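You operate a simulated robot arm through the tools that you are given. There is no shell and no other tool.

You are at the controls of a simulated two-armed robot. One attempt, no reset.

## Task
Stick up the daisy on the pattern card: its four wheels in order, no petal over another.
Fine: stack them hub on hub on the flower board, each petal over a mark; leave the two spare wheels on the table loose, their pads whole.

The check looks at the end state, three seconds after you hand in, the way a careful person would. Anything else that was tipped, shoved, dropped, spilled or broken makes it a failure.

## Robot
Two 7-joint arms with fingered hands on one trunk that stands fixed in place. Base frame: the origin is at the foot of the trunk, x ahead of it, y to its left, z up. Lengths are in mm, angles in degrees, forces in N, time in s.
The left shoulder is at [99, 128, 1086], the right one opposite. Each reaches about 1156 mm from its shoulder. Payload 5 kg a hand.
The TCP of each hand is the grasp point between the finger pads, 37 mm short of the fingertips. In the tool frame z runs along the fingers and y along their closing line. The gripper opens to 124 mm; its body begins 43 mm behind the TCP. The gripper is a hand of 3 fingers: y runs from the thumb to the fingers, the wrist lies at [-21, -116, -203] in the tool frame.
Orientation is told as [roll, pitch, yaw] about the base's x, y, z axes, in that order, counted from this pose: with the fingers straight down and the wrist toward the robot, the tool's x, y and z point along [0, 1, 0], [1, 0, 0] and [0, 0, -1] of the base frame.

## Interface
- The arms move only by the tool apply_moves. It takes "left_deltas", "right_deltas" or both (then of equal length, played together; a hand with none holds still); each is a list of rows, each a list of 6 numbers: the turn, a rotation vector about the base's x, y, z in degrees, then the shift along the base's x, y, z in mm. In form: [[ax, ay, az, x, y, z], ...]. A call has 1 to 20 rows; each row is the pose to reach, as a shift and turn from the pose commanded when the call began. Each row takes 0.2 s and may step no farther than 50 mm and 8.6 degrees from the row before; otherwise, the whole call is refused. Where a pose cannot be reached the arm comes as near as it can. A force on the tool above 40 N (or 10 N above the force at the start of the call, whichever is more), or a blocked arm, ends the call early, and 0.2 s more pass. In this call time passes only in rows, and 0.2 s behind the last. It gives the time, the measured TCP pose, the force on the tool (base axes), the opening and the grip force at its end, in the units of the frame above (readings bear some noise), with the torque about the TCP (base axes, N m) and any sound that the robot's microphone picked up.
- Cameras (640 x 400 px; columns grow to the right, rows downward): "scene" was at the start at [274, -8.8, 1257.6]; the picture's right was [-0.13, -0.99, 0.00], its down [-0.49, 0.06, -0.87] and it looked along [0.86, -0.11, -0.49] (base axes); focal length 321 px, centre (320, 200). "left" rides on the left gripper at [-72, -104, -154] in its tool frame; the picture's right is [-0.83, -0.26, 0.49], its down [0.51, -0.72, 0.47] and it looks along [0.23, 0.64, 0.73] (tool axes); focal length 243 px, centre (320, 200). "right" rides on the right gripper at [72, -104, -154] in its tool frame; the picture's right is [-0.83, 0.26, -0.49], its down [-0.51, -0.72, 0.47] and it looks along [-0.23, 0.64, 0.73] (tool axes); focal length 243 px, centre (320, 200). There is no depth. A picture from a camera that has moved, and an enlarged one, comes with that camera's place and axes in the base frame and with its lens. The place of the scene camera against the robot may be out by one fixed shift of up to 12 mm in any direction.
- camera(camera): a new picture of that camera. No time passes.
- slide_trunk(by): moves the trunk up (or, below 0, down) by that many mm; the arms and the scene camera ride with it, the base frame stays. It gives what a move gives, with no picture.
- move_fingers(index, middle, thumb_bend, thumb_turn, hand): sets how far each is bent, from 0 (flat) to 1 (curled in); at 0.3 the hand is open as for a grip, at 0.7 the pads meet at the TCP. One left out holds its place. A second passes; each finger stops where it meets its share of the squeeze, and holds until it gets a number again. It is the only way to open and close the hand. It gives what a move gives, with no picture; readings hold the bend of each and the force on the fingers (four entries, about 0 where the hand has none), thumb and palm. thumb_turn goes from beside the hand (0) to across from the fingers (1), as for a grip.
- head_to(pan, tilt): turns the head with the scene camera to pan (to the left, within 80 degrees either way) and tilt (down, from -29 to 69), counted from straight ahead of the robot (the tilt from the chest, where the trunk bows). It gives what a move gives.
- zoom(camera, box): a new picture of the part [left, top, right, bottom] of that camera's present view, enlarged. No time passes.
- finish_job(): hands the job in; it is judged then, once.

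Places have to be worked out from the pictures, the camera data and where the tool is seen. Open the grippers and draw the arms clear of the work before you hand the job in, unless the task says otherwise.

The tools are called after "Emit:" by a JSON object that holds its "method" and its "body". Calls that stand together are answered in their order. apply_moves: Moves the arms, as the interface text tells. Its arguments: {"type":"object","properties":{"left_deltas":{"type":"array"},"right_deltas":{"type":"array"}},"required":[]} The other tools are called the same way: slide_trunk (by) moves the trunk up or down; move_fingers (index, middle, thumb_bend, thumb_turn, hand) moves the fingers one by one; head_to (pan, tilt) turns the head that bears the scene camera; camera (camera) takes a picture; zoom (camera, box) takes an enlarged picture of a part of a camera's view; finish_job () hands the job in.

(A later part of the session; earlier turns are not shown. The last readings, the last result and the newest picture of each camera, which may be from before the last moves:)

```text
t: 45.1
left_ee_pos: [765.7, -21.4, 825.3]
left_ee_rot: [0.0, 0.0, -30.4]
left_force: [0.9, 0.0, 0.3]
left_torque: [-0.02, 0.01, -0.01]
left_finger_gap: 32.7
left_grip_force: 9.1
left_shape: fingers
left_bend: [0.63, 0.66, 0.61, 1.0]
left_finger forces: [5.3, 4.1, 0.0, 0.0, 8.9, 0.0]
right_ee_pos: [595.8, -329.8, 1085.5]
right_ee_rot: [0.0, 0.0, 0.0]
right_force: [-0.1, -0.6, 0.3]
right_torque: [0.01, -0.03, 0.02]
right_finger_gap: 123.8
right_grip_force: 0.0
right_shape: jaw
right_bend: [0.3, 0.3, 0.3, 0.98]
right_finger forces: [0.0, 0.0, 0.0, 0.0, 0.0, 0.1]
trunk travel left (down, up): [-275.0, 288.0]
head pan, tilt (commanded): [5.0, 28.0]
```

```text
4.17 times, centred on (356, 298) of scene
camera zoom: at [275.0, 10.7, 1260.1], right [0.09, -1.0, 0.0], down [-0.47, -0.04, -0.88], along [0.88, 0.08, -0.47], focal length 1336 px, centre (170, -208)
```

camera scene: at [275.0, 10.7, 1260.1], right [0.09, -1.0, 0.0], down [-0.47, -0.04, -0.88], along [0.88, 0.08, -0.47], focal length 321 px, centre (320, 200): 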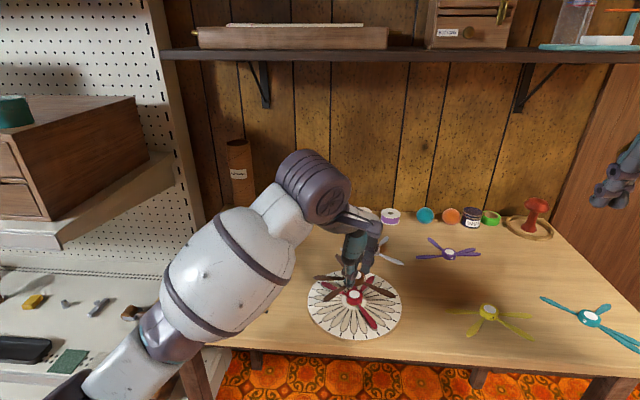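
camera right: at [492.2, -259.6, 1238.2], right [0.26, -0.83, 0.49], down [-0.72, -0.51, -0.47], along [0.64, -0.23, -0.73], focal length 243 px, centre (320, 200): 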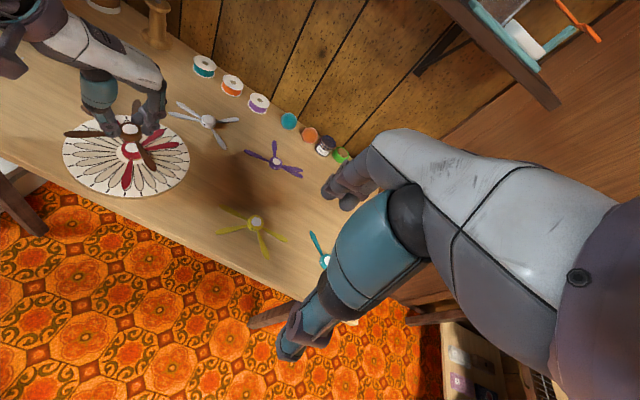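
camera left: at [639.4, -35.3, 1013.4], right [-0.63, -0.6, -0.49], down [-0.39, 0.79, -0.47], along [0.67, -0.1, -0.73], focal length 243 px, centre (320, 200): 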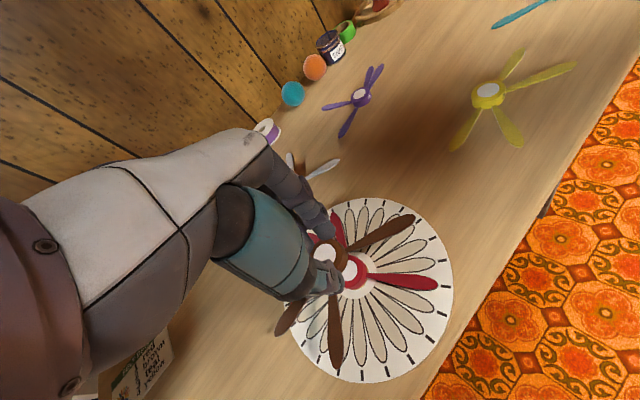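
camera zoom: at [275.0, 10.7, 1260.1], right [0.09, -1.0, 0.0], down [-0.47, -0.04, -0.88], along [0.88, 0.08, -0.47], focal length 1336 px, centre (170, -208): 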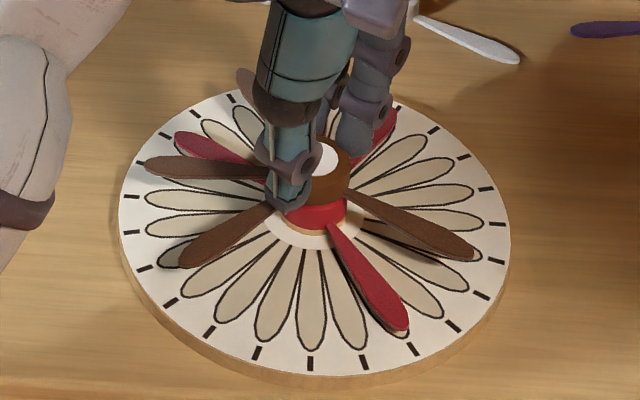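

Brown is aligned within ~0.5 mm of red. Lower toward contact in small steps.

Emit:
{"method": "apply_moves", "body": {"left_deltas": [[0, 0, 0, 0.2, 0.2, -0.7], [0, 0, 0, 0.2, 0.2, -1.4], [0, 0, 0, 0.2, 0.2, -2], [0, 0, 0, 0.2, 0.2, -2]]}}

Emit:
{"method": "zoom", "body": {"camera": "right", "box": [110, 120, 160, 160]}}

Emit:
{"method": "zoom", "body": {"camera": "scene", "box": [300, 250, 412, 346]}}

Emit:
{"method": "zoom", "body": {"camera": "right", "box": [50, 85, 210, 205]}}

```text
t: 46.1
left_ee_pos: [766.0, -19.6, 822.4]
left_ee_rot: [0.1, 0.0, -30.4]
left_force: [-0.5, 0.1, 0.2]
left_torque: [-0.02, -0.01, 0.05]
left_finger_gap: 32.9
left_grip_force: 9.2
left_shape: fingers
left_bend: [0.63, 0.66, 0.61, 1.0]
left_finger forces: [5.3, 4.2, 0.1, 0.0, 8.9, 0.0]
right_ee_pos: [596.2, -330.3, 1087.2]
right_ee_rot: [0.0, 0.0, 0.0]
right_force: [0.3, 0.2, 0.6]
right_torque: [0.06, -0.02, 0.01]
right_finger_gap: 123.5
right_grip_force: 0.0
right_shape: jaw
right_bend: [0.3, 0.3, 0.3, 0.98]
right_finger forces: [0.1, 0.1, 0.0, 0.0, 0.0, 0.0]
trunk travel left (down, up): [-275.0, 288.0]
head pan, tilt (commanded): [5.0, 28.0]
```

```text
10.00 times, centred on (135, 140) of right
camera zoom: at [492.2, -259.6, 1238.2], right [0.26, -0.83, 0.49], down [-0.72, -0.51, -0.47], along [0.64, -0.23, -0.73], focal length 2426 px, centre (2170, 800)
```

zoom: 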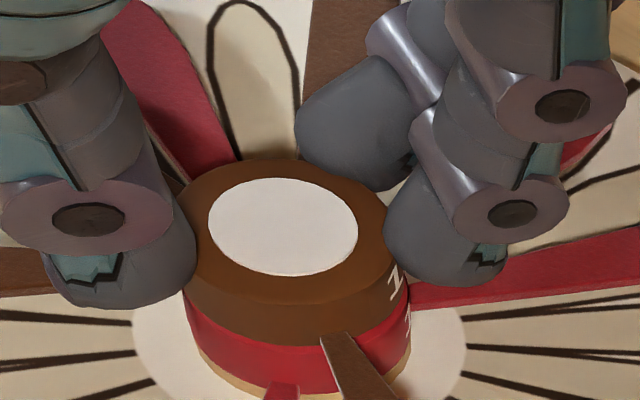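

```text
4.17 times, centred on (356, 298) of scene
camera zoom: at [275.0, 10.6, 1260.1], right [0.09, -1.0, 0.0], down [-0.47, -0.04, -0.88], along [0.88, 0.08, -0.47], focal length 1336 px, centre (170, -208)
```

zoom: 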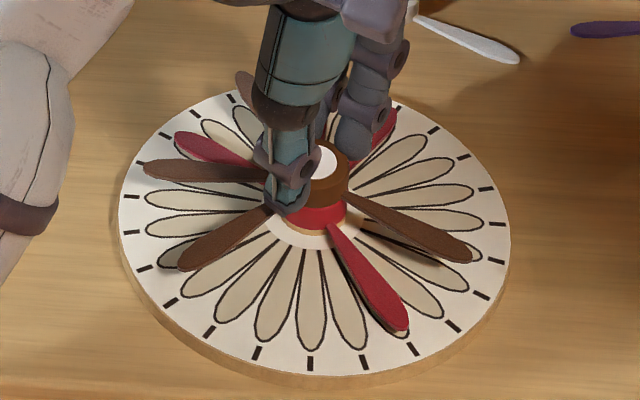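

```text
3.33 times, centred on (130, 145) of right
camera zoom: at [492.2, -259.6, 1238.2], right [0.26, -0.83, 0.49], down [-0.72, -0.51, -0.47], along [0.64, -0.23, -0.73], focal length 809 px, centre (953, 383)
```

zoom: 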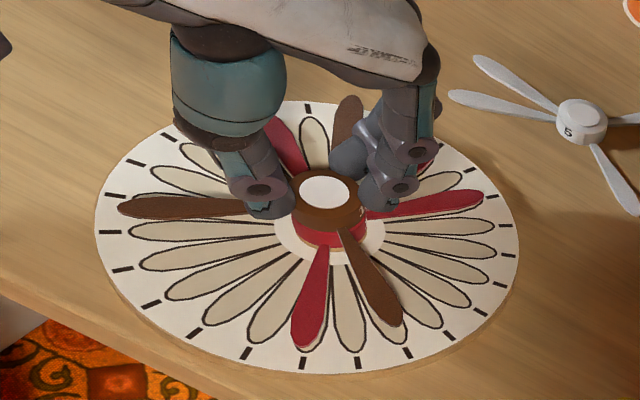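

Still no contact at z≈822.3; continue down 1 mm at a time.

Emit:
{"method": "apply_moves", "body": {"left_deltas": [[0, 0, 0, 0.2, -0.2, -0.5], [0, 0, 0, 0.2, -0.2, -1.1], [0, 0, 0, 0.2, -0.2, -1.1]]}}

Emit:
{"method": "zoom", "body": {"camera": "right", "box": [110, 120, 160, 160]}}

Emit:
{"method": "zoom", "body": {"camera": "scene", "box": [332, 276, 372, 306]}}

Emit:
{"method": "zoom", "body": {"camera": "left", "box": [300, 220, 380, 300]}}

```text
t: 46.9
left_ee_pos: [765.5, -21.5, 821.1]
left_ee_rot: [0.0, 0.0, -30.3]
left_force: [-0.3, -1.1, 1.6]
left_torque: [-0.01, -0.02, -0.01]
left_finger_gap: 33.0
left_grip_force: 9.8
left_shape: fingers
left_bend: [0.63, 0.66, 0.61, 1.0]
left_finger forces: [5.5, 4.3, 0.0, 0.0, 9.9, 0.0]
right_ee_pos: [595.8, -330.1, 1085.8]
right_ee_rot: [0.0, 0.0, 0.1]
right_force: [0.0, -0.6, 0.1]
right_torque: [-0.03, -0.04, -0.02]
right_finger_gap: 123.6
right_grip_force: 0.1
right_shape: jaw
right_bend: [0.3, 0.3, 0.3, 0.98]
right_finger forces: [0.0, 0.0, 0.0, 0.0, 0.0, 0.0]
trunk travel left (down, up): [-275.0, 288.0]
head pan, tilt (commanded): [5.0, 28.0]
```

```text
10.00 times, centred on (135, 140) of right
camera zoom: at [491.9, -259.5, 1238.3], right [0.26, -0.83, 0.49], down [-0.72, -0.51, -0.47], along [0.64, -0.23, -0.73], focal length 2426 px, centre (2170, 800)
```

zoom: 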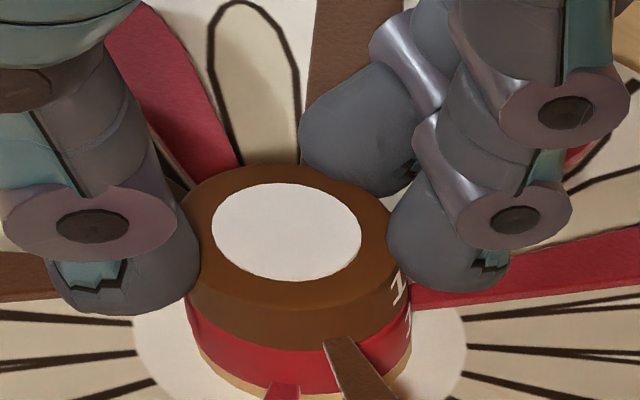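

```text
13.33 times, centred on (352, 291) of scene
camera zoom: at [274.7, 10.6, 1260.2], right [0.09, -1.0, 0.0], down [-0.47, -0.04, -0.88], along [0.88, 0.08, -0.47], focal length 4274 px, centre (-107, -1013)
```

zoom: 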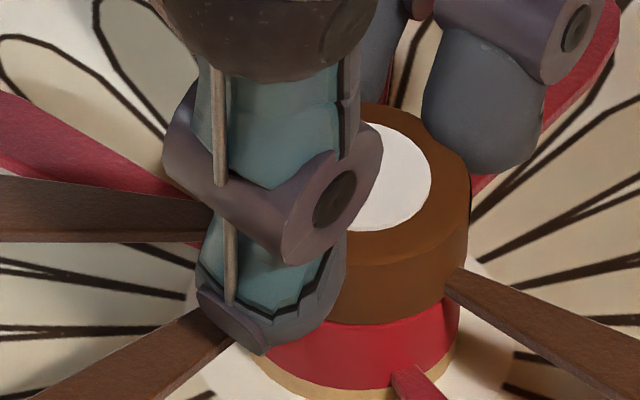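

```text
5.00 times, centred on (340, 260) of left
camera zoom: at [638.6, -31.5, 975.7], right [-0.65, -0.58, -0.49], down [-0.37, 0.8, -0.47], along [0.67, -0.12, -0.73], focal length 1213 px, centre (220, -100)
```

zoom: 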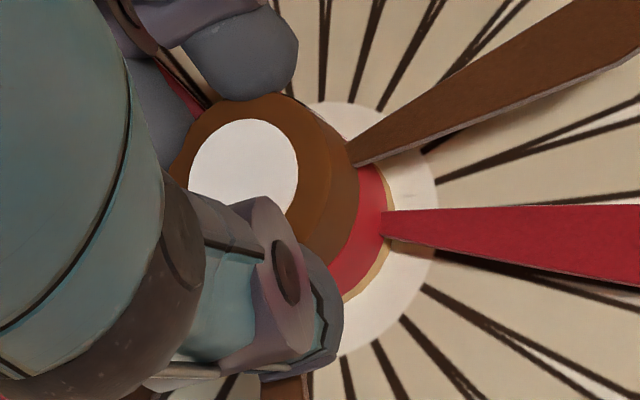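

Brown is just touching (1.6 N) and concentric within ~0.7 mm. Press ~1.5 mm more for bonding.

Emit:
{"method": "apply_moves", "body": {"left_deltas": [[0, 0, 0, 0, 0.3, -0.5], [0, 0, 0, 0, 0.3, -1], [0, 0, 0, 0, 0.3, -1.6], [0, 0, 0, 0, 0.3, -1.6]]}}

Emit:
{"method": "zoom", "body": {"camera": "right", "box": [110, 120, 160, 160]}}

```text
t: 47.9
left_ee_pos: [763.9, -20.5, 821.8]
left_ee_rot: [0.0, -0.1, -30.4]
left_force: [1.7, 0.0, 7.2]
left_torque: [-0.05, -0.09, -0.03]
left_finger_gap: 32.6
left_grip_force: 11.4
left_shape: fingers
left_bend: [0.63, 0.66, 0.61, 1.0]
left_finger forces: [6.6, 5.6, 0.0, 0.0, 10.2, 0.0]
right_ee_pos: [595.2, -331.1, 1086.6]
right_ee_rot: [0.0, -0.1, 0.1]
right_force: [0.3, -0.4, 0.4]
right_torque: [-0.01, 0.0, 0.01]
right_finger_gap: 123.4
right_grip_force: 0.0
right_shape: jaw
right_bend: [0.3, 0.3, 0.3, 0.98]
right_finger forces: [0.0, 0.1, 0.0, 0.0, 0.1, 0.1]
trunk travel left (down, up): [-275.0, 288.0]
head pan, tilt (commanded): [5.0, 28.0]
```

```text
10.00 times, centred on (135, 140) of right
camera zoom: at [491.5, -259.6, 1238.5], right [0.26, -0.83, 0.49], down [-0.72, -0.51, -0.47], along [0.64, -0.23, -0.73], focal length 2426 px, centre (2170, 800)
```

zoom: 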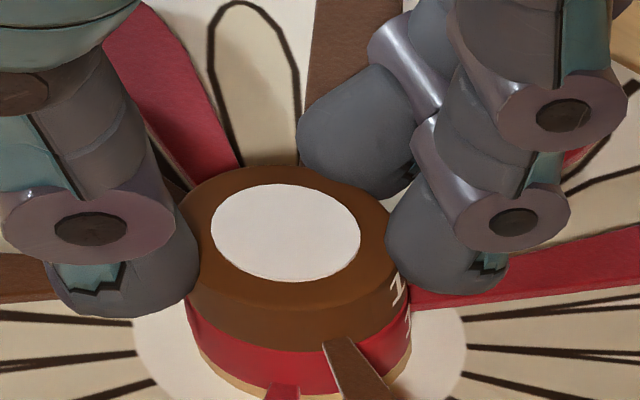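

7 N now; press slightly more to match the ~14 N used before.

Emit:
{"method": "apply_moves", "body": {"left_deltas": [[0, 0, 0, 0.3, 0, -0.6], [0, 0, 0, 0.3, 0, -1.2], [0, 0, 0, 0.3, 0, -1.2]]}}

Emit:
{"method": "move_fingers", "body": {"hand": "left", "index": 0.52, "middle": 0.52, "thumb_bend": 0.52}}

Emit:
{"method": "zoom", "body": {"camera": "right", "box": [110, 120, 160, 160]}}

Emit:
{"method": "zoom", "body": {"camera": "scene", "box": [332, 276, 372, 306]}}

```text
t: 48.7
left_ee_pos: [764.8, -21.0, 820.4]
left_ee_rot: [0.0, 0.0, -30.5]
left_force: [2.0, -2.3, 12.4]
left_torque: [-0.09, -0.08, -0.02]
left_finger_gap: 32.8
left_grip_force: 12.6
left_shape: fingers
left_bend: [0.63, 0.66, 0.62, 1.0]
left_finger forces: [7.7, 6.7, 0.1, 0.1, 11.3, 0.0]
right_ee_pos: [595.3, -330.4, 1087.3]
right_ee_rot: [0.1, -0.1, 0.1]
right_force: [-0.2, -0.2, 0.8]
right_torque: [0.0, 0.01, -0.01]
right_finger_gap: 124.1
right_grip_force: 0.1
right_shape: jaw
right_bend: [0.3, 0.3, 0.3, 0.98]
right_finger forces: [0.0, 0.1, 0.0, 0.0, 0.0, 0.1]
trunk travel left (down, up): [-275.0, 288.0]
head pan, tilt (commanded): [5.0, 28.0]
```

```text
t: 49.7
left_ee_pos: [765.6, -20.8, 819.1]
left_ee_rot: [-0.1, 0.0, -30.4]
left_force: [-0.3, -0.7, 0.7]
left_torque: [0.01, 0.0, -0.01]
left_finger_gap: 61.2
left_grip_force: 0.0
left_shape: fingers
left_bend: [0.52, 0.52, 0.52, 1.0]
left_finger forces: [0.0, 0.0, 0.1, 0.0, 0.0, 0.1]
right_ee_pos: [596.2, -330.0, 1086.6]
right_ee_rot: [0.0, 0.0, 0.1]
right_force: [-0.4, 0.2, -0.7]
right_torque: [-0.01, 0.0, 0.0]
right_finger_gap: 123.8
right_grip_force: 0.1
right_shape: jaw
right_bend: [0.3, 0.3, 0.3, 0.98]
right_finger forces: [0.0, 0.1, 0.0, 0.0, 0.1, 0.1]
trunk travel left (down, up): [-275.0, 288.0]
head pan, tilt (commanded): [5.0, 28.0]
```

```text
10.00 times, centred on (135, 140) of right
camera zoom: at [492.0, -259.6, 1238.3], right [0.26, -0.83, 0.49], down [-0.72, -0.51, -0.47], along [0.64, -0.23, -0.73], focal length 2426 px, centre (2170, 800)
```

zoom: 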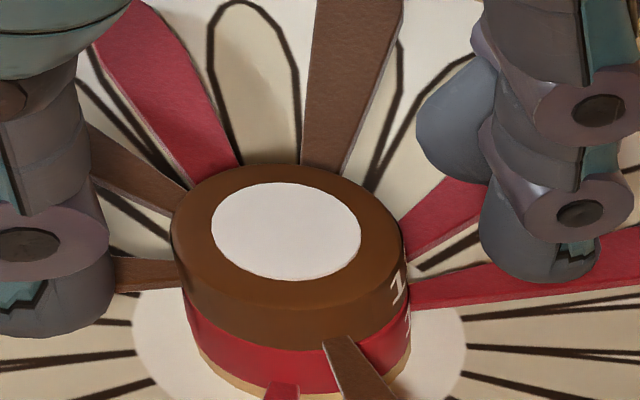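

```text
13.33 times, centred on (352, 291) of scene
camera zoom: at [274.8, 10.6, 1260.1], right [0.09, -1.0, 0.0], down [-0.47, -0.04, -0.88], along [0.88, 0.08, -0.47], focal length 4274 px, centre (-107, -1013)
```

zoom: 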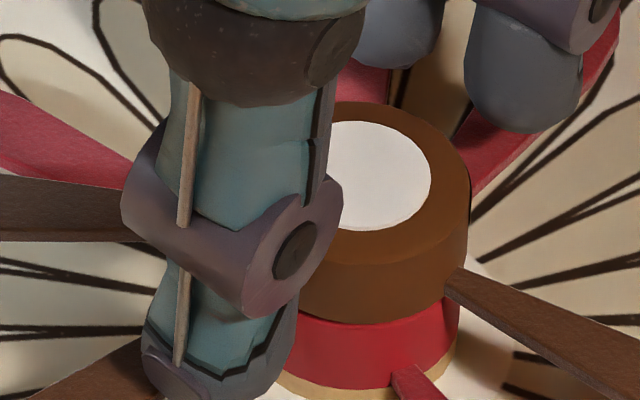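

Brown is seated cleanly on red. Raise the left hand straight up and withdraw it to the left.

Emit:
{"method": "apply_moves", "body": {"left_deltas": [[0, 0, 0, 0, 0, 6], [0, 0, 0, 0, 0, 16], [0, 0, 0, 0, 0, 32], [0, 0, 0, 0, 0, 55], [0, 0, 0, 0, 10, 85], [0, 0, 0, 0, 35, 110], [0, 0, 0, 0, 75, 130], [0, 0, 0, 0, 120, 150], [0, 0, 0, 0, 165, 170], [0, 0, 0, 0, 210, 190], [0, 0, 0, 0, 250, 210]]}}

Emit:
{"method": "camera", "body": {"camera": "scene"}}

Emit:
{"method": "zoom", "body": {"camera": "scene", "box": [300, 250, 412, 346]}}

Emit:
{"method": "zoom", "body": {"camera": "right", "box": [50, 85, 210, 205]}}

```text
t: 52.1
left_ee_pos: [767.6, 229.7, 1030.0]
left_ee_rot: [0.0, -0.1, -30.4]
left_force: [0.1, 0.2, 0.1]
left_torque: [0.0, -0.03, 0.0]
left_finger_gap: 61.3
left_grip_force: 0.1
left_shape: fingers
left_bend: [0.52, 0.52, 0.52, 1.0]
left_finger forces: [0.1, 0.0, 0.0, 0.0, 0.0, 0.0]
right_ee_pos: [596.1, -330.1, 1087.0]
right_ee_rot: [0.0, 0.0, 0.0]
right_force: [-0.4, 0.9, -0.1]
right_torque: [-0.01, -0.04, -0.02]
right_finger_gap: 123.8
right_grip_force: 0.0
right_shape: jaw
right_bend: [0.3, 0.3, 0.3, 0.98]
right_finger forces: [0.0, 0.0, 0.0, 0.0, 0.1, 0.0]
trunk travel left (down, up): [-275.0, 288.0]
head pan, tilt (commanded): [5.0, 28.0]
```

```text
taken
camera scene: at [274.1, 11.4, 1260.3], right [0.09, -1.0, 0.0], down [-0.47, -0.04, -0.88], along [0.88, 0.08, -0.47], focal length 321 px, centre (320, 200)
```

scene: 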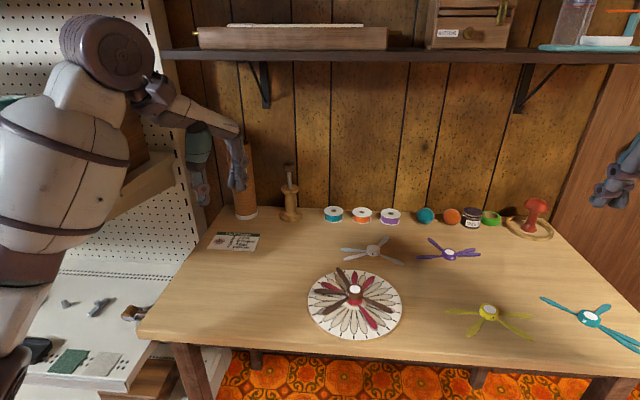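

```text
4.17 times, centred on (356, 298) of scene
camera zoom: at [274.1, 11.4, 1260.3], right [0.09, -1.0, 0.0], down [-0.47, -0.04, -0.88], along [0.88, 0.08, -0.47], focal length 1336 px, centre (170, -208)
```

zoom: 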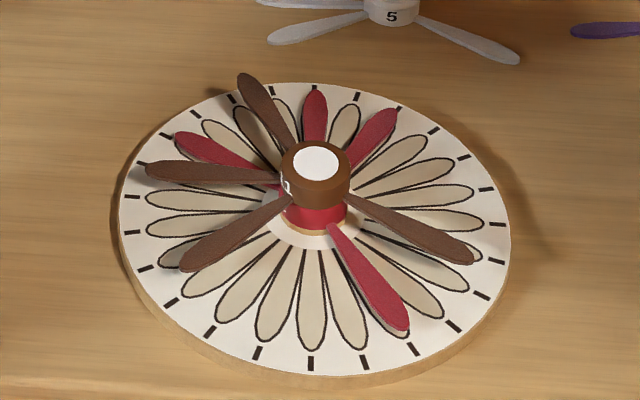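

```text
3.33 times, centred on (130, 145) of right
camera zoom: at [491.2, -258.8, 1238.9], right [0.26, -0.83, 0.49], down [-0.72, -0.51, -0.47], along [0.64, -0.23, -0.73], focal length 809 px, centre (953, 383)
```

zoom: 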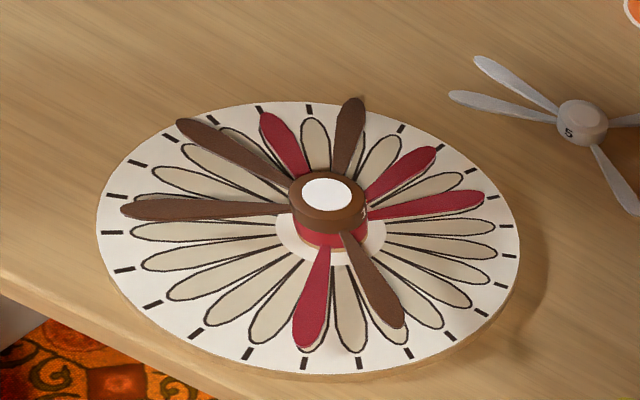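

Brown's petals lie over slots 2/6/9/16 (within ~1°), clear of red. Next is teal with the right arm; I'll look to the right side first to check clearances there.

Emit:
{"method": "head_to", "body": {"pan": -35, "tilt": 32}}

Emit:
{"method": "camera", "body": {"camera": "scene"}}

Emit:
{"method": "camera", "body": {"camera": "right"}}

```text
t: 53.2
left_ee_pos: [769.4, 227.9, 1029.0]
left_ee_rot: [0.0, 0.0, -30.5]
left_force: [-0.7, -0.1, 0.1]
left_torque: [-0.06, -0.01, -0.01]
left_finger_gap: 61.3
left_grip_force: 0.1
left_shape: fingers
left_bend: [0.52, 0.52, 0.52, 1.0]
left_finger forces: [0.0, 0.0, 0.1, 0.0, 0.1, 0.1]
right_ee_pos: [596.4, -330.5, 1086.2]
right_ee_rot: [0.0, 0.0, 0.0]
right_force: [0.2, 0.2, 0.0]
right_torque: [0.01, 0.0, -0.02]
right_finger_gap: 123.7
right_grip_force: 0.1
right_shape: jaw
right_bend: [0.3, 0.3, 0.3, 0.98]
right_finger forces: [0.1, 0.1, 0.1, 0.0, 0.0, 0.1]
trunk travel left (down, up): [-275.0, 288.0]
head pan, tilt (commanded): [-35.0, 32.0]
```

```text
taken
camera scene: at [257.5, -48.7, 1253.8], right [-0.57, -0.82, 0.0], down [-0.43, 0.3, -0.85], along [0.7, -0.49, -0.53], focal length 321 px, centre (320, 200)
```

scene: 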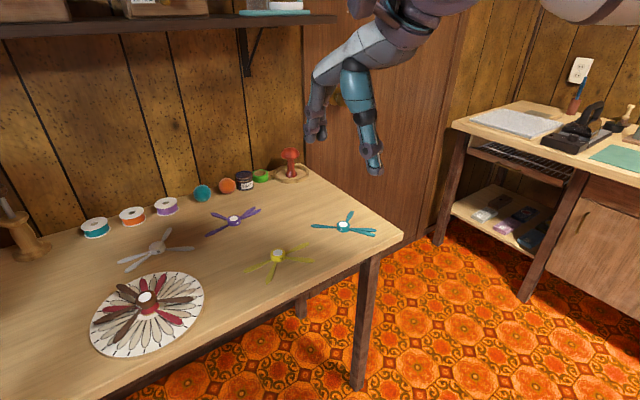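

```text
taken
camera right: at [492.1, -259.6, 1238.2], right [0.26, -0.83, 0.49], down [-0.72, -0.51, -0.47], along [0.64, -0.23, -0.73], focal length 243 px, centre (320, 200)
```

right: 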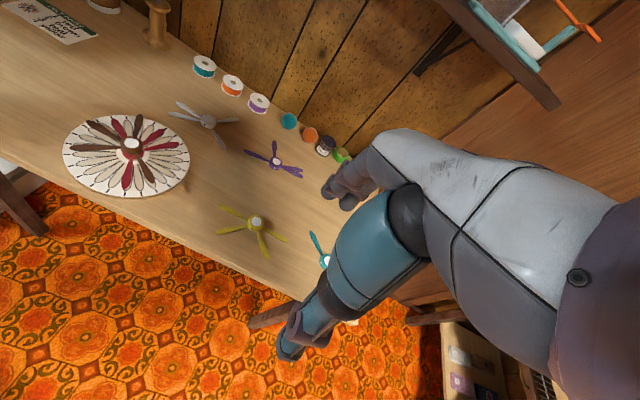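

Space on the right is clear. I'll zoom on teal and yellow in this view for precise positions.

Emit:
{"method": "zoom", "body": {"camera": "scene", "box": [300, 200, 388, 250]}}

Emit:
{"method": "zoom", "body": {"camera": "scene", "box": [232, 230, 328, 290]}}

```text
7.27 times, centred on (344, 225) of scene
camera zoom: at [257.5, -48.7, 1253.8], right [-0.57, -0.82, 0.0], down [-0.43, 0.3, -0.85], along [0.7, -0.49, -0.53], focal length 2331 px, centre (146, 18)
```

zoom: 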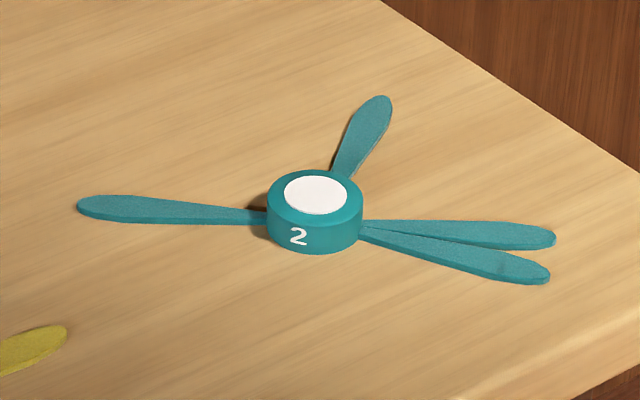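

```text
6.67 times, centred on (280, 260) of scene
camera zoom: at [257.5, -48.7, 1253.8], right [-0.57, -0.82, 0.0], down [-0.43, 0.3, -0.85], along [0.7, -0.49, -0.53], focal length 2137 px, centre (587, -200)
```

zoom: 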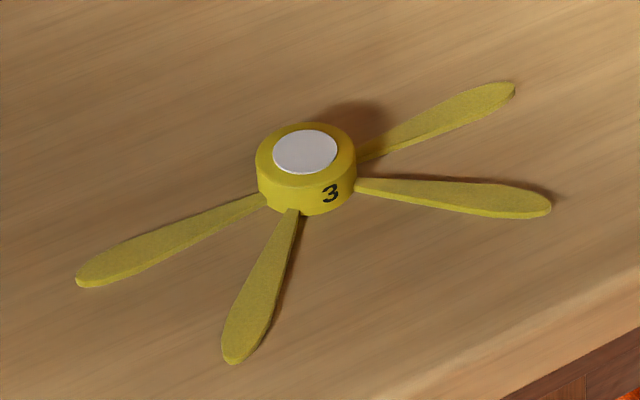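

Teal hub ≈ [759.5, −481.5]. I'll preset the right fingers, then move the right hand above it while turning to yaw +99°, staying high.

Emit:
{"method": "move_fingers", "body": {"hand": "right", "index": 0.49, "middle": 0.49, "thumb_bend": 0.49, "thumb_turn": 1.0}}

Emit:
{"method": "apply_moves", "body": {"right_deltas": [[0, 0, 7, 12, -11, -10], [0, 0, 14, 24, -22, -20], [0, 0, 21, 36, -33, -30], [0, 0, 28, 48, -44, -42], [0, 0, 35, 60, -55, -56], [0, 0, 42, 72, -66, -70], [0, 0, 49, 84, -77, -84], [0, 0, 56, 96, -88, -98], [0, 0, 63, 108, -99, -112], [0, 0, 70, 120, -110, -126], [0, 0, 77, 132, -121, -140], [0, 0, 84, 144, -132, -154], [0, 0, 91, 154, -142, -168], [0, 0, 97, 161, -149, -180], [0, 0, 99, 163, -151, -186], [0, 0, 99, 163, -151, -186]]}}

Emit:
{"method": "camera", "body": {"camera": "scene"}}

Emit:
{"method": "camera", "body": {"camera": "right"}}

```text
t: 54.2
left_ee_pos: [767.6, 228.6, 1028.9]
left_ee_rot: [-0.1, 0.0, -30.5]
left_force: [-0.2, 0.5, -0.2]
left_torque: [0.0, -0.02, 0.01]
left_finger_gap: 61.3
left_grip_force: 0.1
left_shape: fingers
left_bend: [0.52, 0.52, 0.52, 1.0]
left_finger forces: [0.1, 0.0, 0.0, 0.1, 0.1, 0.0]
right_ee_pos: [595.9, -331.4, 1085.9]
right_ee_rot: [0.0, 0.0, -0.1]
right_force: [0.1, -0.3, -0.4]
right_torque: [0.03, 0.01, 0.01]
right_finger_gap: 71.2
right_grip_force: 0.1
right_shape: fingers
right_bend: [0.49, 0.49, 0.49, 1.0]
right_finger forces: [0.0, 0.0, 0.1, 0.0, 0.0, 0.0]
trunk travel left (down, up): [-275.0, 288.0]
head pan, tilt (commanded): [-35.0, 32.0]
```

```text
t: 57.6
left_ee_pos: [768.0, 228.7, 1030.3]
left_ee_rot: [0.0, -0.1, -30.5]
left_force: [0.4, 0.3, -0.6]
left_torque: [0.02, -0.01, 0.0]
left_finger_gap: 61.4
left_grip_force: 0.0
left_shape: fingers
left_bend: [0.52, 0.52, 0.52, 1.0]
left_finger forces: [0.1, 0.0, 0.0, 0.1, 0.1, 0.0]
right_ee_pos: [759.2, -482.1, 901.1]
right_ee_rot: [-0.1, 0.0, 99.2]
right_force: [-0.4, -0.1, 0.6]
right_torque: [-0.03, 0.01, 0.0]
right_finger_gap: 71.3
right_grip_force: 0.0
right_shape: fingers
right_bend: [0.49, 0.49, 0.49, 1.0]
right_finger forces: [0.0, 0.0, 0.1, 0.0, 0.0, 0.0]
trunk travel left (down, up): [-275.0, 288.0]
head pan, tilt (commanded): [-35.0, 32.0]
```

```text
taken
camera scene: at [257.5, -48.5, 1253.8], right [-0.57, -0.82, 0.0], down [-0.43, 0.3, -0.85], along [0.69, -0.49, -0.53], focal length 321 px, centre (320, 200)
```

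scene: 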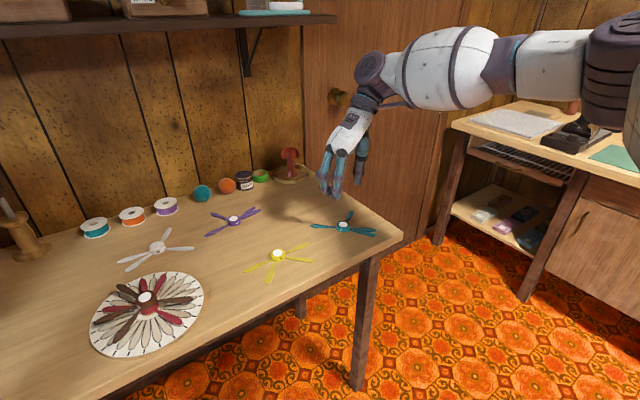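

```text
taken
camera right: at [704.3, -597.6, 1053.3], right [0.78, 0.39, 0.49], down [0.61, -0.63, -0.47], along [0.13, 0.67, -0.73], focal length 243 px, centre (320, 200)
```

right: 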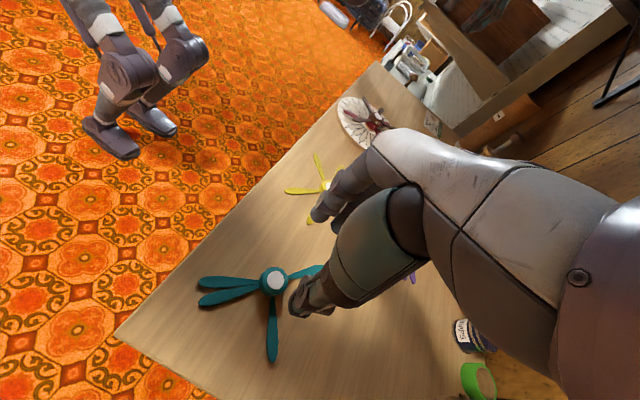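

Right hand is over teal. Zoom in for precise hub position.

Emit:
{"method": "zoom", "body": {"camera": "right", "box": [190, 240, 340, 370]}}

Emit:
{"method": "zoom", "body": {"camera": "scene", "box": [300, 190, 388, 250]}}

```text
3.08 times, centred on (265, 305) of right
camera zoom: at [704.3, -597.6, 1053.3], right [0.78, 0.39, 0.49], down [0.61, -0.63, -0.47], along [0.13, 0.67, -0.73], focal length 746 px, centre (489, -123)
```

zoom: 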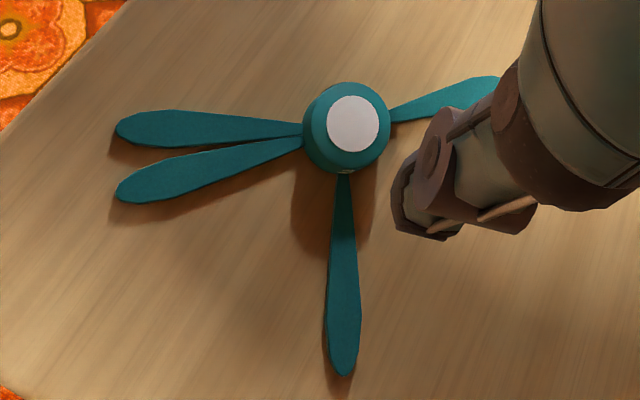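

```text
6.67 times, centred on (344, 220) of scene
camera zoom: at [257.5, -48.5, 1253.8], right [-0.57, -0.82, 0.0], down [-0.43, 0.3, -0.85], along [0.69, -0.49, -0.53], focal length 2137 px, centre (160, 67)
```

zoom: 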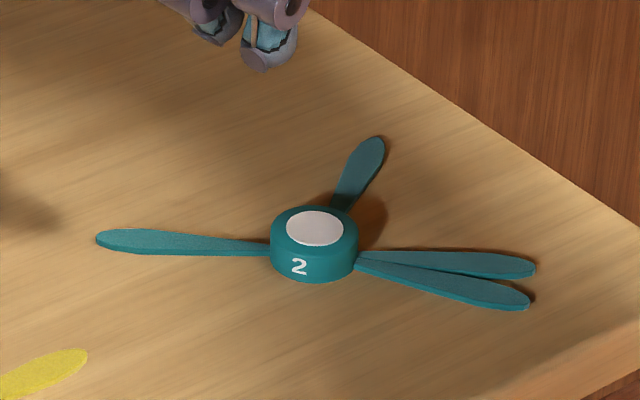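

Teal hub at [760.3, −482.0]; petals phase ≈ +3°. Descend to z≈811.

Emit:
{"method": "apply_moves", "body": {"right_deltas": [[0, 0, 0, 0.5, 0, -20], [0, 0, 0, 1, 0, -40], [0, 0, 0, 1, 0, -60], [0, 0, 0, 1, 0, -78], [0, 0, 0, 1, 0, -90], [0, 0, 0, 1, 0, -90]]}}

Emit:
{"method": "zoom", "body": {"camera": "right", "box": [240, 190, 380, 360]}}

Emit:
{"method": "zoom", "body": {"camera": "scene", "box": [310, 190, 380, 245]}}

```text
t: 59.0
left_ee_pos: [767.9, 229.6, 1029.5]
left_ee_rot: [0.0, 0.1, -30.4]
left_force: [-0.4, 0.0, 0.3]
left_torque: [-0.03, 0.01, 0.01]
left_finger_gap: 61.5
left_grip_force: 0.1
left_shape: fingers
left_bend: [0.52, 0.52, 0.52, 1.0]
left_finger forces: [0.0, 0.0, 0.0, 0.0, 0.1, 0.0]
right_ee_pos: [759.3, -481.8, 810.6]
right_ee_rot: [-0.1, 0.0, 99.0]
right_force: [0.6, 0.5, 0.4]
right_torque: [-0.02, 0.02, 0.01]
right_finger_gap: 71.1
right_grip_force: 0.0
right_shape: fingers
right_bend: [0.49, 0.49, 0.49, 1.0]
right_finger forces: [0.0, 0.0, 0.0, 0.0, 0.0, 0.1]
trunk travel left (down, up): [-275.0, 288.0]
head pan, tilt (commanded): [-35.0, 32.0]
```

```text
2.35 times, centred on (310, 275) of right
camera zoom: at [706.1, -596.5, 962.2], right [0.78, 0.39, 0.49], down [0.61, -0.63, -0.47], along [0.13, 0.67, -0.73], focal length 571 px, centre (344, 24)
```

zoom: 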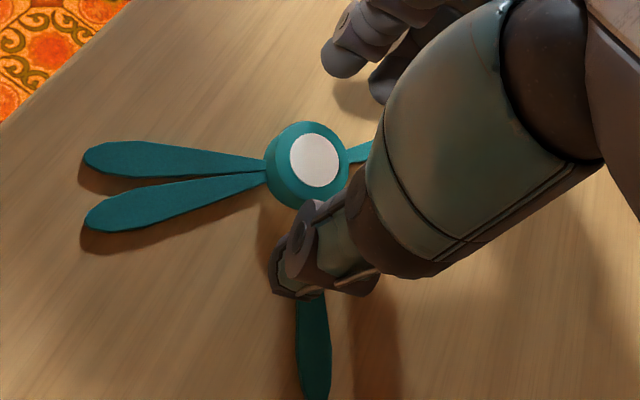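

```text
7.27 times, centred on (345, 218) of scene
camera zoom: at [257.4, -48.6, 1253.8], right [-0.57, -0.82, 0.0], down [-0.43, 0.3, -0.85], along [0.69, -0.49, -0.53], focal length 2331 px, centre (138, 73)
```

zoom: 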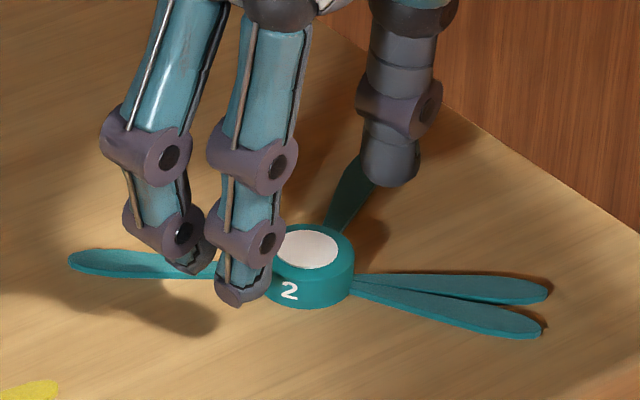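

Good view. Lower another 10 mm and re-measure relative to the hand.

Emit:
{"method": "apply_moves", "body": {"right_deltas": [[0, 0, 0, -0.5, 0, -4], [0, 0, 0, -0.8, -0.2, -8], [0, 0, 0, -0.8, -0.2, -10], [0, 0, 0, -0.8, -0.2, -10]]}}

Emit:
{"method": "zoom", "body": {"camera": "right", "box": [240, 190, 380, 360]}}

Emit:
{"method": "zoom", "body": {"camera": "scene", "box": [310, 190, 380, 245]}}

```text
t: 60.0
left_ee_pos: [767.6, 228.5, 1030.1]
left_ee_rot: [0.0, 0.0, -30.3]
left_force: [0.1, -0.5, 0.6]
left_torque: [-0.04, 0.0, -0.01]
left_finger_gap: 61.3
left_grip_force: 0.1
left_shape: fingers
left_bend: [0.52, 0.52, 0.52, 1.0]
left_finger forces: [0.1, 0.0, 0.0, 0.0, 0.0, 0.0]
right_ee_pos: [758.5, -481.2, 801.0]
right_ee_rot: [0.0, 0.0, 99.0]
right_force: [-0.3, -0.3, 0.7]
right_torque: [-0.02, 0.03, -0.01]
right_finger_gap: 71.4
right_grip_force: 0.0
right_shape: fingers
right_bend: [0.49, 0.49, 0.49, 1.0]
right_finger forces: [0.1, 0.1, 0.0, 0.0, 0.1, 0.0]
trunk travel left (down, up): [-275.0, 288.0]
head pan, tilt (commanded): [-35.0, 32.0]
```

```text
2.35 times, centred on (310, 275) of right
camera zoom: at [704.6, -596.9, 952.6], right [0.78, 0.39, 0.49], down [0.61, -0.63, -0.47], along [0.13, 0.67, -0.73], focal length 571 px, centre (344, 24)
```

zoom: 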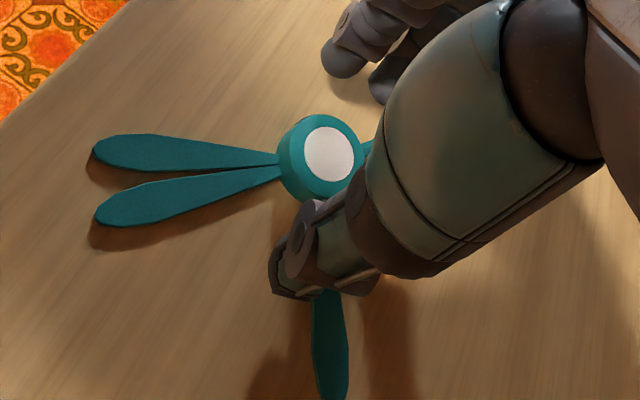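

```text
7.27 times, centred on (345, 218) of scene
camera zoom: at [257.5, -48.6, 1253.8], right [-0.57, -0.82, 0.0], down [-0.43, 0.3, -0.85], along [0.69, -0.49, -0.53], focal length 2331 px, centre (138, 73)
```

zoom: 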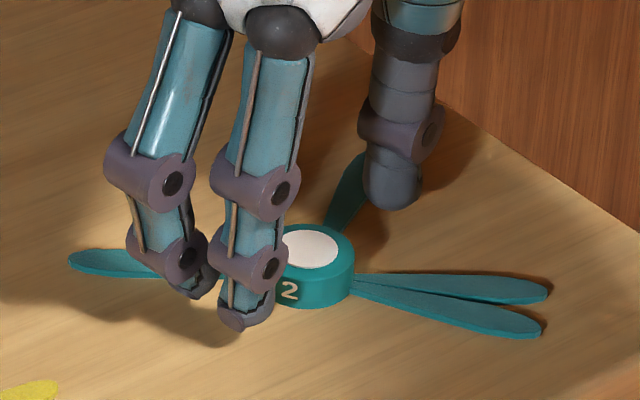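

Hub is centered relative to the hand. Lower another 3.5 mm and check for contact.

Emit:
{"method": "apply_moves", "body": {"right_deltas": [[0, 0, 0, -0.2, 0.1, -1.2], [0, 0, 0, -0.2, 0.1, -2.4], [0, 0, 0, -0.2, 0.1, -3.5], [0, 0, 0, -0.2, 0.1, -3.5]]}}

Emit:
{"method": "move_fingers", "body": {"hand": "right", "index": 0.57, "middle": 0.57, "thumb_bend": 0.57}}

Emit:
{"method": "zoom", "body": {"camera": "right", "box": [240, 190, 380, 360]}}

Emit:
{"method": "zoom", "body": {"camera": "scene", "box": [310, 190, 380, 245]}}

```text
t: 61.0
left_ee_pos: [768.5, 229.3, 1029.8]
left_ee_rot: [0.0, 0.0, -30.3]
left_force: [0.0, 0.0, -0.4]
left_torque: [-0.02, -0.05, 0.0]
left_finger_gap: 61.5
left_grip_force: 0.0
left_shape: fingers
left_bend: [0.52, 0.52, 0.52, 1.0]
left_finger forces: [0.1, 0.1, 0.0, 0.1, 0.0, 0.0]
right_ee_pos: [758.4, -482.0, 799.7]
right_ee_rot: [-0.1, 0.0, 99.0]
right_force: [0.2, -0.1, -0.6]
right_torque: [-0.01, 0.03, 0.03]
right_finger_gap: 70.9
right_grip_force: 0.0
right_shape: fingers
right_bend: [0.49, 0.49, 0.49, 1.0]
right_finger forces: [0.1, 0.1, 0.0, 0.0, 0.0, 0.0]
trunk travel left (down, up): [-275.0, 288.0]
head pan, tilt (commanded): [-35.0, 32.0]
```

```text
t: 62.0
left_ee_pos: [767.9, 229.4, 1029.9]
left_ee_rot: [0.0, 0.0, -30.4]
left_force: [-0.4, -0.8, -0.6]
left_torque: [-0.02, 0.0, 0.0]
left_finger_gap: 61.1
left_grip_force: 0.0
left_shape: fingers
left_bend: [0.52, 0.52, 0.52, 1.0]
left_finger forces: [0.0, 0.0, 0.0, 0.1, 0.0, 0.0]
right_ee_pos: [757.8, -481.2, 798.3]
right_ee_rot: [0.0, 0.0, 99.0]
right_force: [-0.9, -0.6, 0.3]
right_torque: [-0.02, 0.04, -0.01]
right_finger_gap: 49.6
right_grip_force: 0.0
right_shape: fingers
right_bend: [0.56, 0.56, 0.56, 1.0]
right_finger forces: [0.0, 0.1, 0.1, 0.1, 0.0, 0.1]
trunk travel left (down, up): [-275.0, 288.0]
head pan, tilt (commanded): [-35.0, 32.0]
```

```text
2.35 times, centred on (310, 275) of right
camera zoom: at [703.8, -597.3, 949.1], right [0.78, 0.39, 0.49], down [0.61, -0.63, -0.47], along [0.13, 0.67, -0.73], focal length 571 px, centre (344, 24)
```

zoom: 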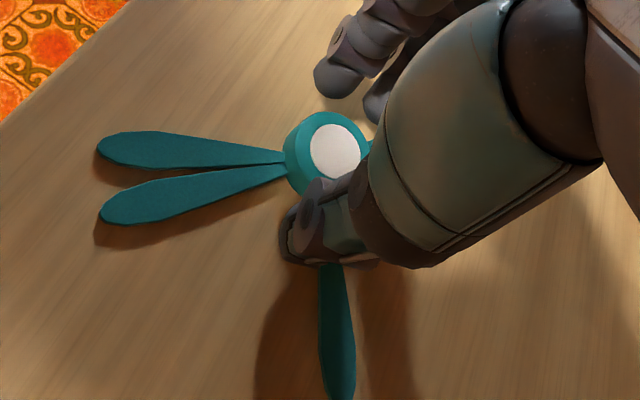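

```text
7.27 times, centred on (345, 218) of scene
camera zoom: at [257.5, -48.7, 1253.8], right [-0.57, -0.82, 0.0], down [-0.43, 0.3, -0.85], along [0.69, -0.49, -0.53], focal length 2331 px, centre (138, 73)
```

zoom: 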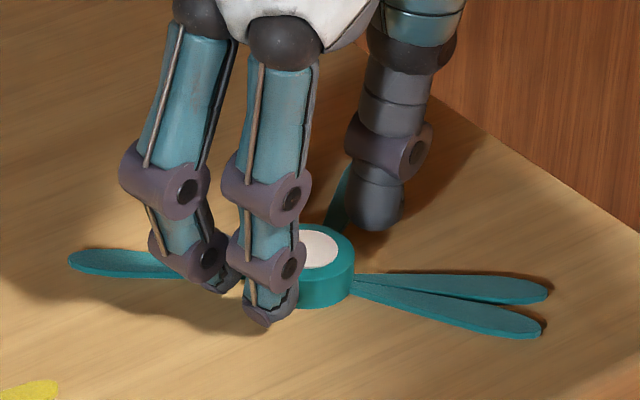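

Pad position in the hand view mirrors the good brown grasp. Close to contact, then squeeze.

Emit:
{"method": "move_fingers", "body": {"hand": "right", "index": 0.63, "middle": 0.64, "thumb_bend": 0.63}}

Emit:
{"method": "zoom", "body": {"camera": "right", "box": [240, 190, 380, 360]}}

Emit:
{"method": "zoom", "body": {"camera": "scene", "box": [310, 190, 380, 245]}}

```text
t: 63.0
left_ee_pos: [767.2, 228.8, 1029.8]
left_ee_rot: [0.1, 0.0, -30.3]
left_force: [0.3, -0.4, -1.0]
left_torque: [-0.03, -0.01, 0.03]
left_finger_gap: 61.2
left_grip_force: 0.0
left_shape: fingers
left_bend: [0.52, 0.52, 0.52, 1.0]
left_finger forces: [0.0, 0.0, 0.1, 0.0, 0.1, 0.1]
right_ee_pos: [758.5, -481.7, 797.3]
right_ee_rot: [0.0, 0.0, 98.9]
right_force: [-0.4, -0.6, -0.3]
right_torque: [-0.03, -0.01, -0.01]
right_finger_gap: 33.1
right_grip_force: 2.5
right_shape: fingers
right_bend: [0.61, 0.63, 0.61, 1.0]
right_finger forces: [1.2, 1.1, 0.1, 0.0, 2.5, 0.0]
trunk travel left (down, up): [-275.0, 288.0]
head pan, tilt (commanded): [-35.0, 32.0]
```

```text
2.35 times, centred on (310, 275) of right
camera zoom: at [703.8, -597.3, 949.1], right [0.78, 0.39, 0.49], down [0.61, -0.63, -0.47], along [0.13, 0.67, -0.73], focal length 571 px, centre (344, 24)
```

zoom: 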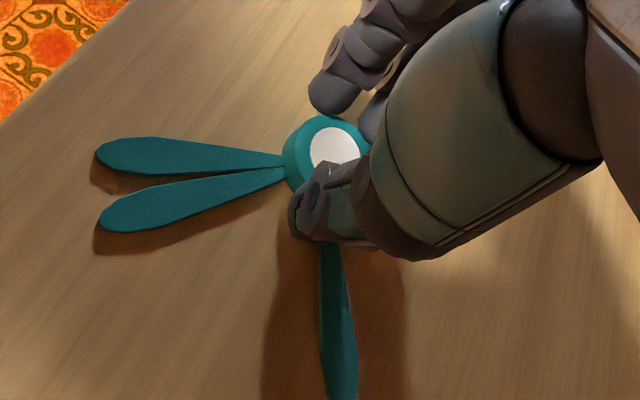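

```text
7.27 times, centred on (345, 218) of scene
camera zoom: at [257.5, -48.7, 1253.8], right [-0.57, -0.82, 0.0], down [-0.43, 0.3, -0.85], along [0.69, -0.49, -0.53], focal length 2331 px, centre (138, 73)
```

zoom: 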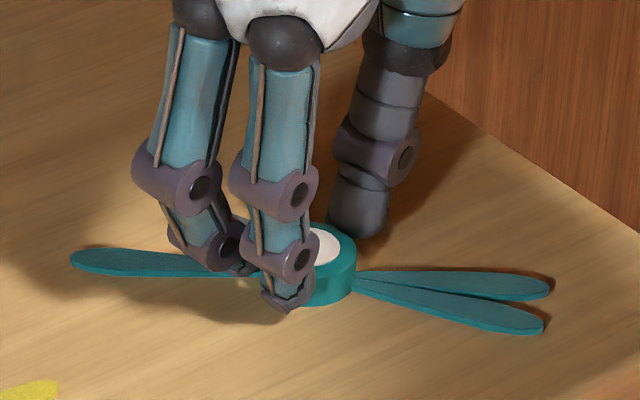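

Three-point contact on teal. Squeeze and lift slowly.

Emit:
{"method": "move_fingers", "body": {"hand": "right", "index": 0.68, "middle": 0.69, "thumb_bend": 0.68}}

Emit:
{"method": "apply_moves", "body": {"right_deltas": [[0, 0, 0, 0, 0, 3], [0, 0, 0, 0, 0, 6], [0, 0, 0, 0, 0, 10], [0, 0, 0, 0, 0, 17], [0, 0, 0, 0, 0, 27], [0, 0, 0, 0, 0, 40], [0, 0, 0, 0, 0, 40]]}}

Emit:
{"method": "zoom", "body": {"camera": "right", "box": [210, 200, 380, 380]}}

Emit:
{"method": "zoom", "body": {"camera": "scene", "box": [295, 180, 395, 250]}}

```text
t: 64.0
left_ee_pos: [767.7, 228.1, 1030.8]
left_ee_rot: [0.1, -0.1, -30.4]
left_force: [-0.1, 0.9, 0.3]
left_torque: [-0.01, 0.01, -0.01]
left_finger_gap: 61.3
left_grip_force: 0.0
left_shape: fingers
left_bend: [0.52, 0.52, 0.52, 1.0]
left_finger forces: [0.0, 0.0, 0.0, 0.2, 0.0, 0.0]
right_ee_pos: [759.6, -482.2, 798.4]
right_ee_rot: [0.1, 0.0, 99.0]
right_force: [-0.1, 0.1, 1.6]
right_torque: [0.03, -0.01, -0.01]
right_finger_gap: 30.3
right_grip_force: 7.7
right_shape: fingers
right_bend: [0.64, 0.66, 0.62, 1.0]
right_finger forces: [3.5, 3.9, 0.0, 0.0, 7.8, 0.1]
trunk travel left (down, up): [-275.0, 288.0]
head pan, tilt (commanded): [-35.0, 32.0]
```

```text
t: 65.6
left_ee_pos: [768.4, 229.7, 1029.9]
left_ee_rot: [0.1, 0.0, -30.4]
left_force: [-0.1, 0.1, 0.2]
left_torque: [0.04, 0.0, 0.01]
left_finger_gap: 61.5
left_grip_force: 0.0
left_shape: fingers
left_bend: [0.52, 0.52, 0.52, 1.0]
left_finger forces: [0.1, 0.0, 0.0, 0.1, 0.1, 0.0]
right_ee_pos: [761.3, -482.9, 836.4]
right_ee_rot: [0.1, -0.1, 99.0]
right_force: [-0.3, 0.1, 0.8]
right_torque: [0.01, -0.02, 0.05]
right_finger_gap: 30.3
right_grip_force: 7.0
right_shape: fingers
right_bend: [0.64, 0.66, 0.62, 1.0]
right_finger forces: [3.5, 3.9, 0.0, 0.0, 6.6, 0.0]
trunk travel left (down, up): [-275.0, 288.0]
head pan, tilt (commanded): [-35.0, 32.0]
```

```text
2.22 times, centred on (295, 290) of right
camera zoom: at [705.6, -597.5, 988.1], right [0.78, 0.39, 0.49], down [0.61, -0.63, -0.47], along [0.13, 0.67, -0.73], focal length 539 px, centre (376, 0)
```

zoom: 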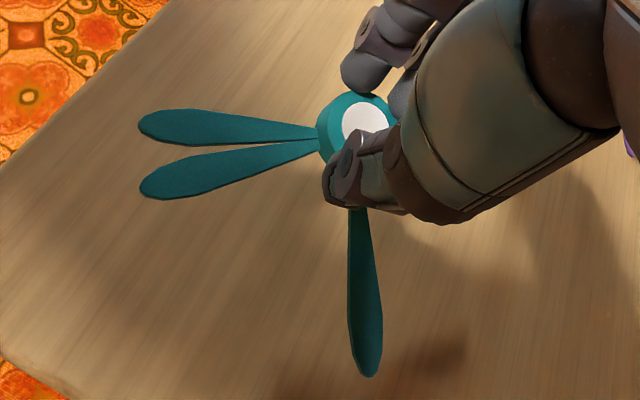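

```text
5.71 times, centred on (345, 215) of scene
camera zoom: at [257.8, -48.8, 1253.7], right [-0.57, -0.82, 0.0], down [-0.43, 0.3, -0.85], along [0.69, -0.49, -0.53], focal length 1832 px, centre (177, 114)
```

zoom: 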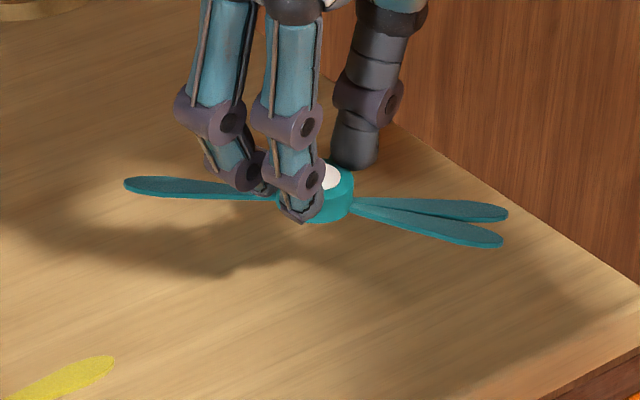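

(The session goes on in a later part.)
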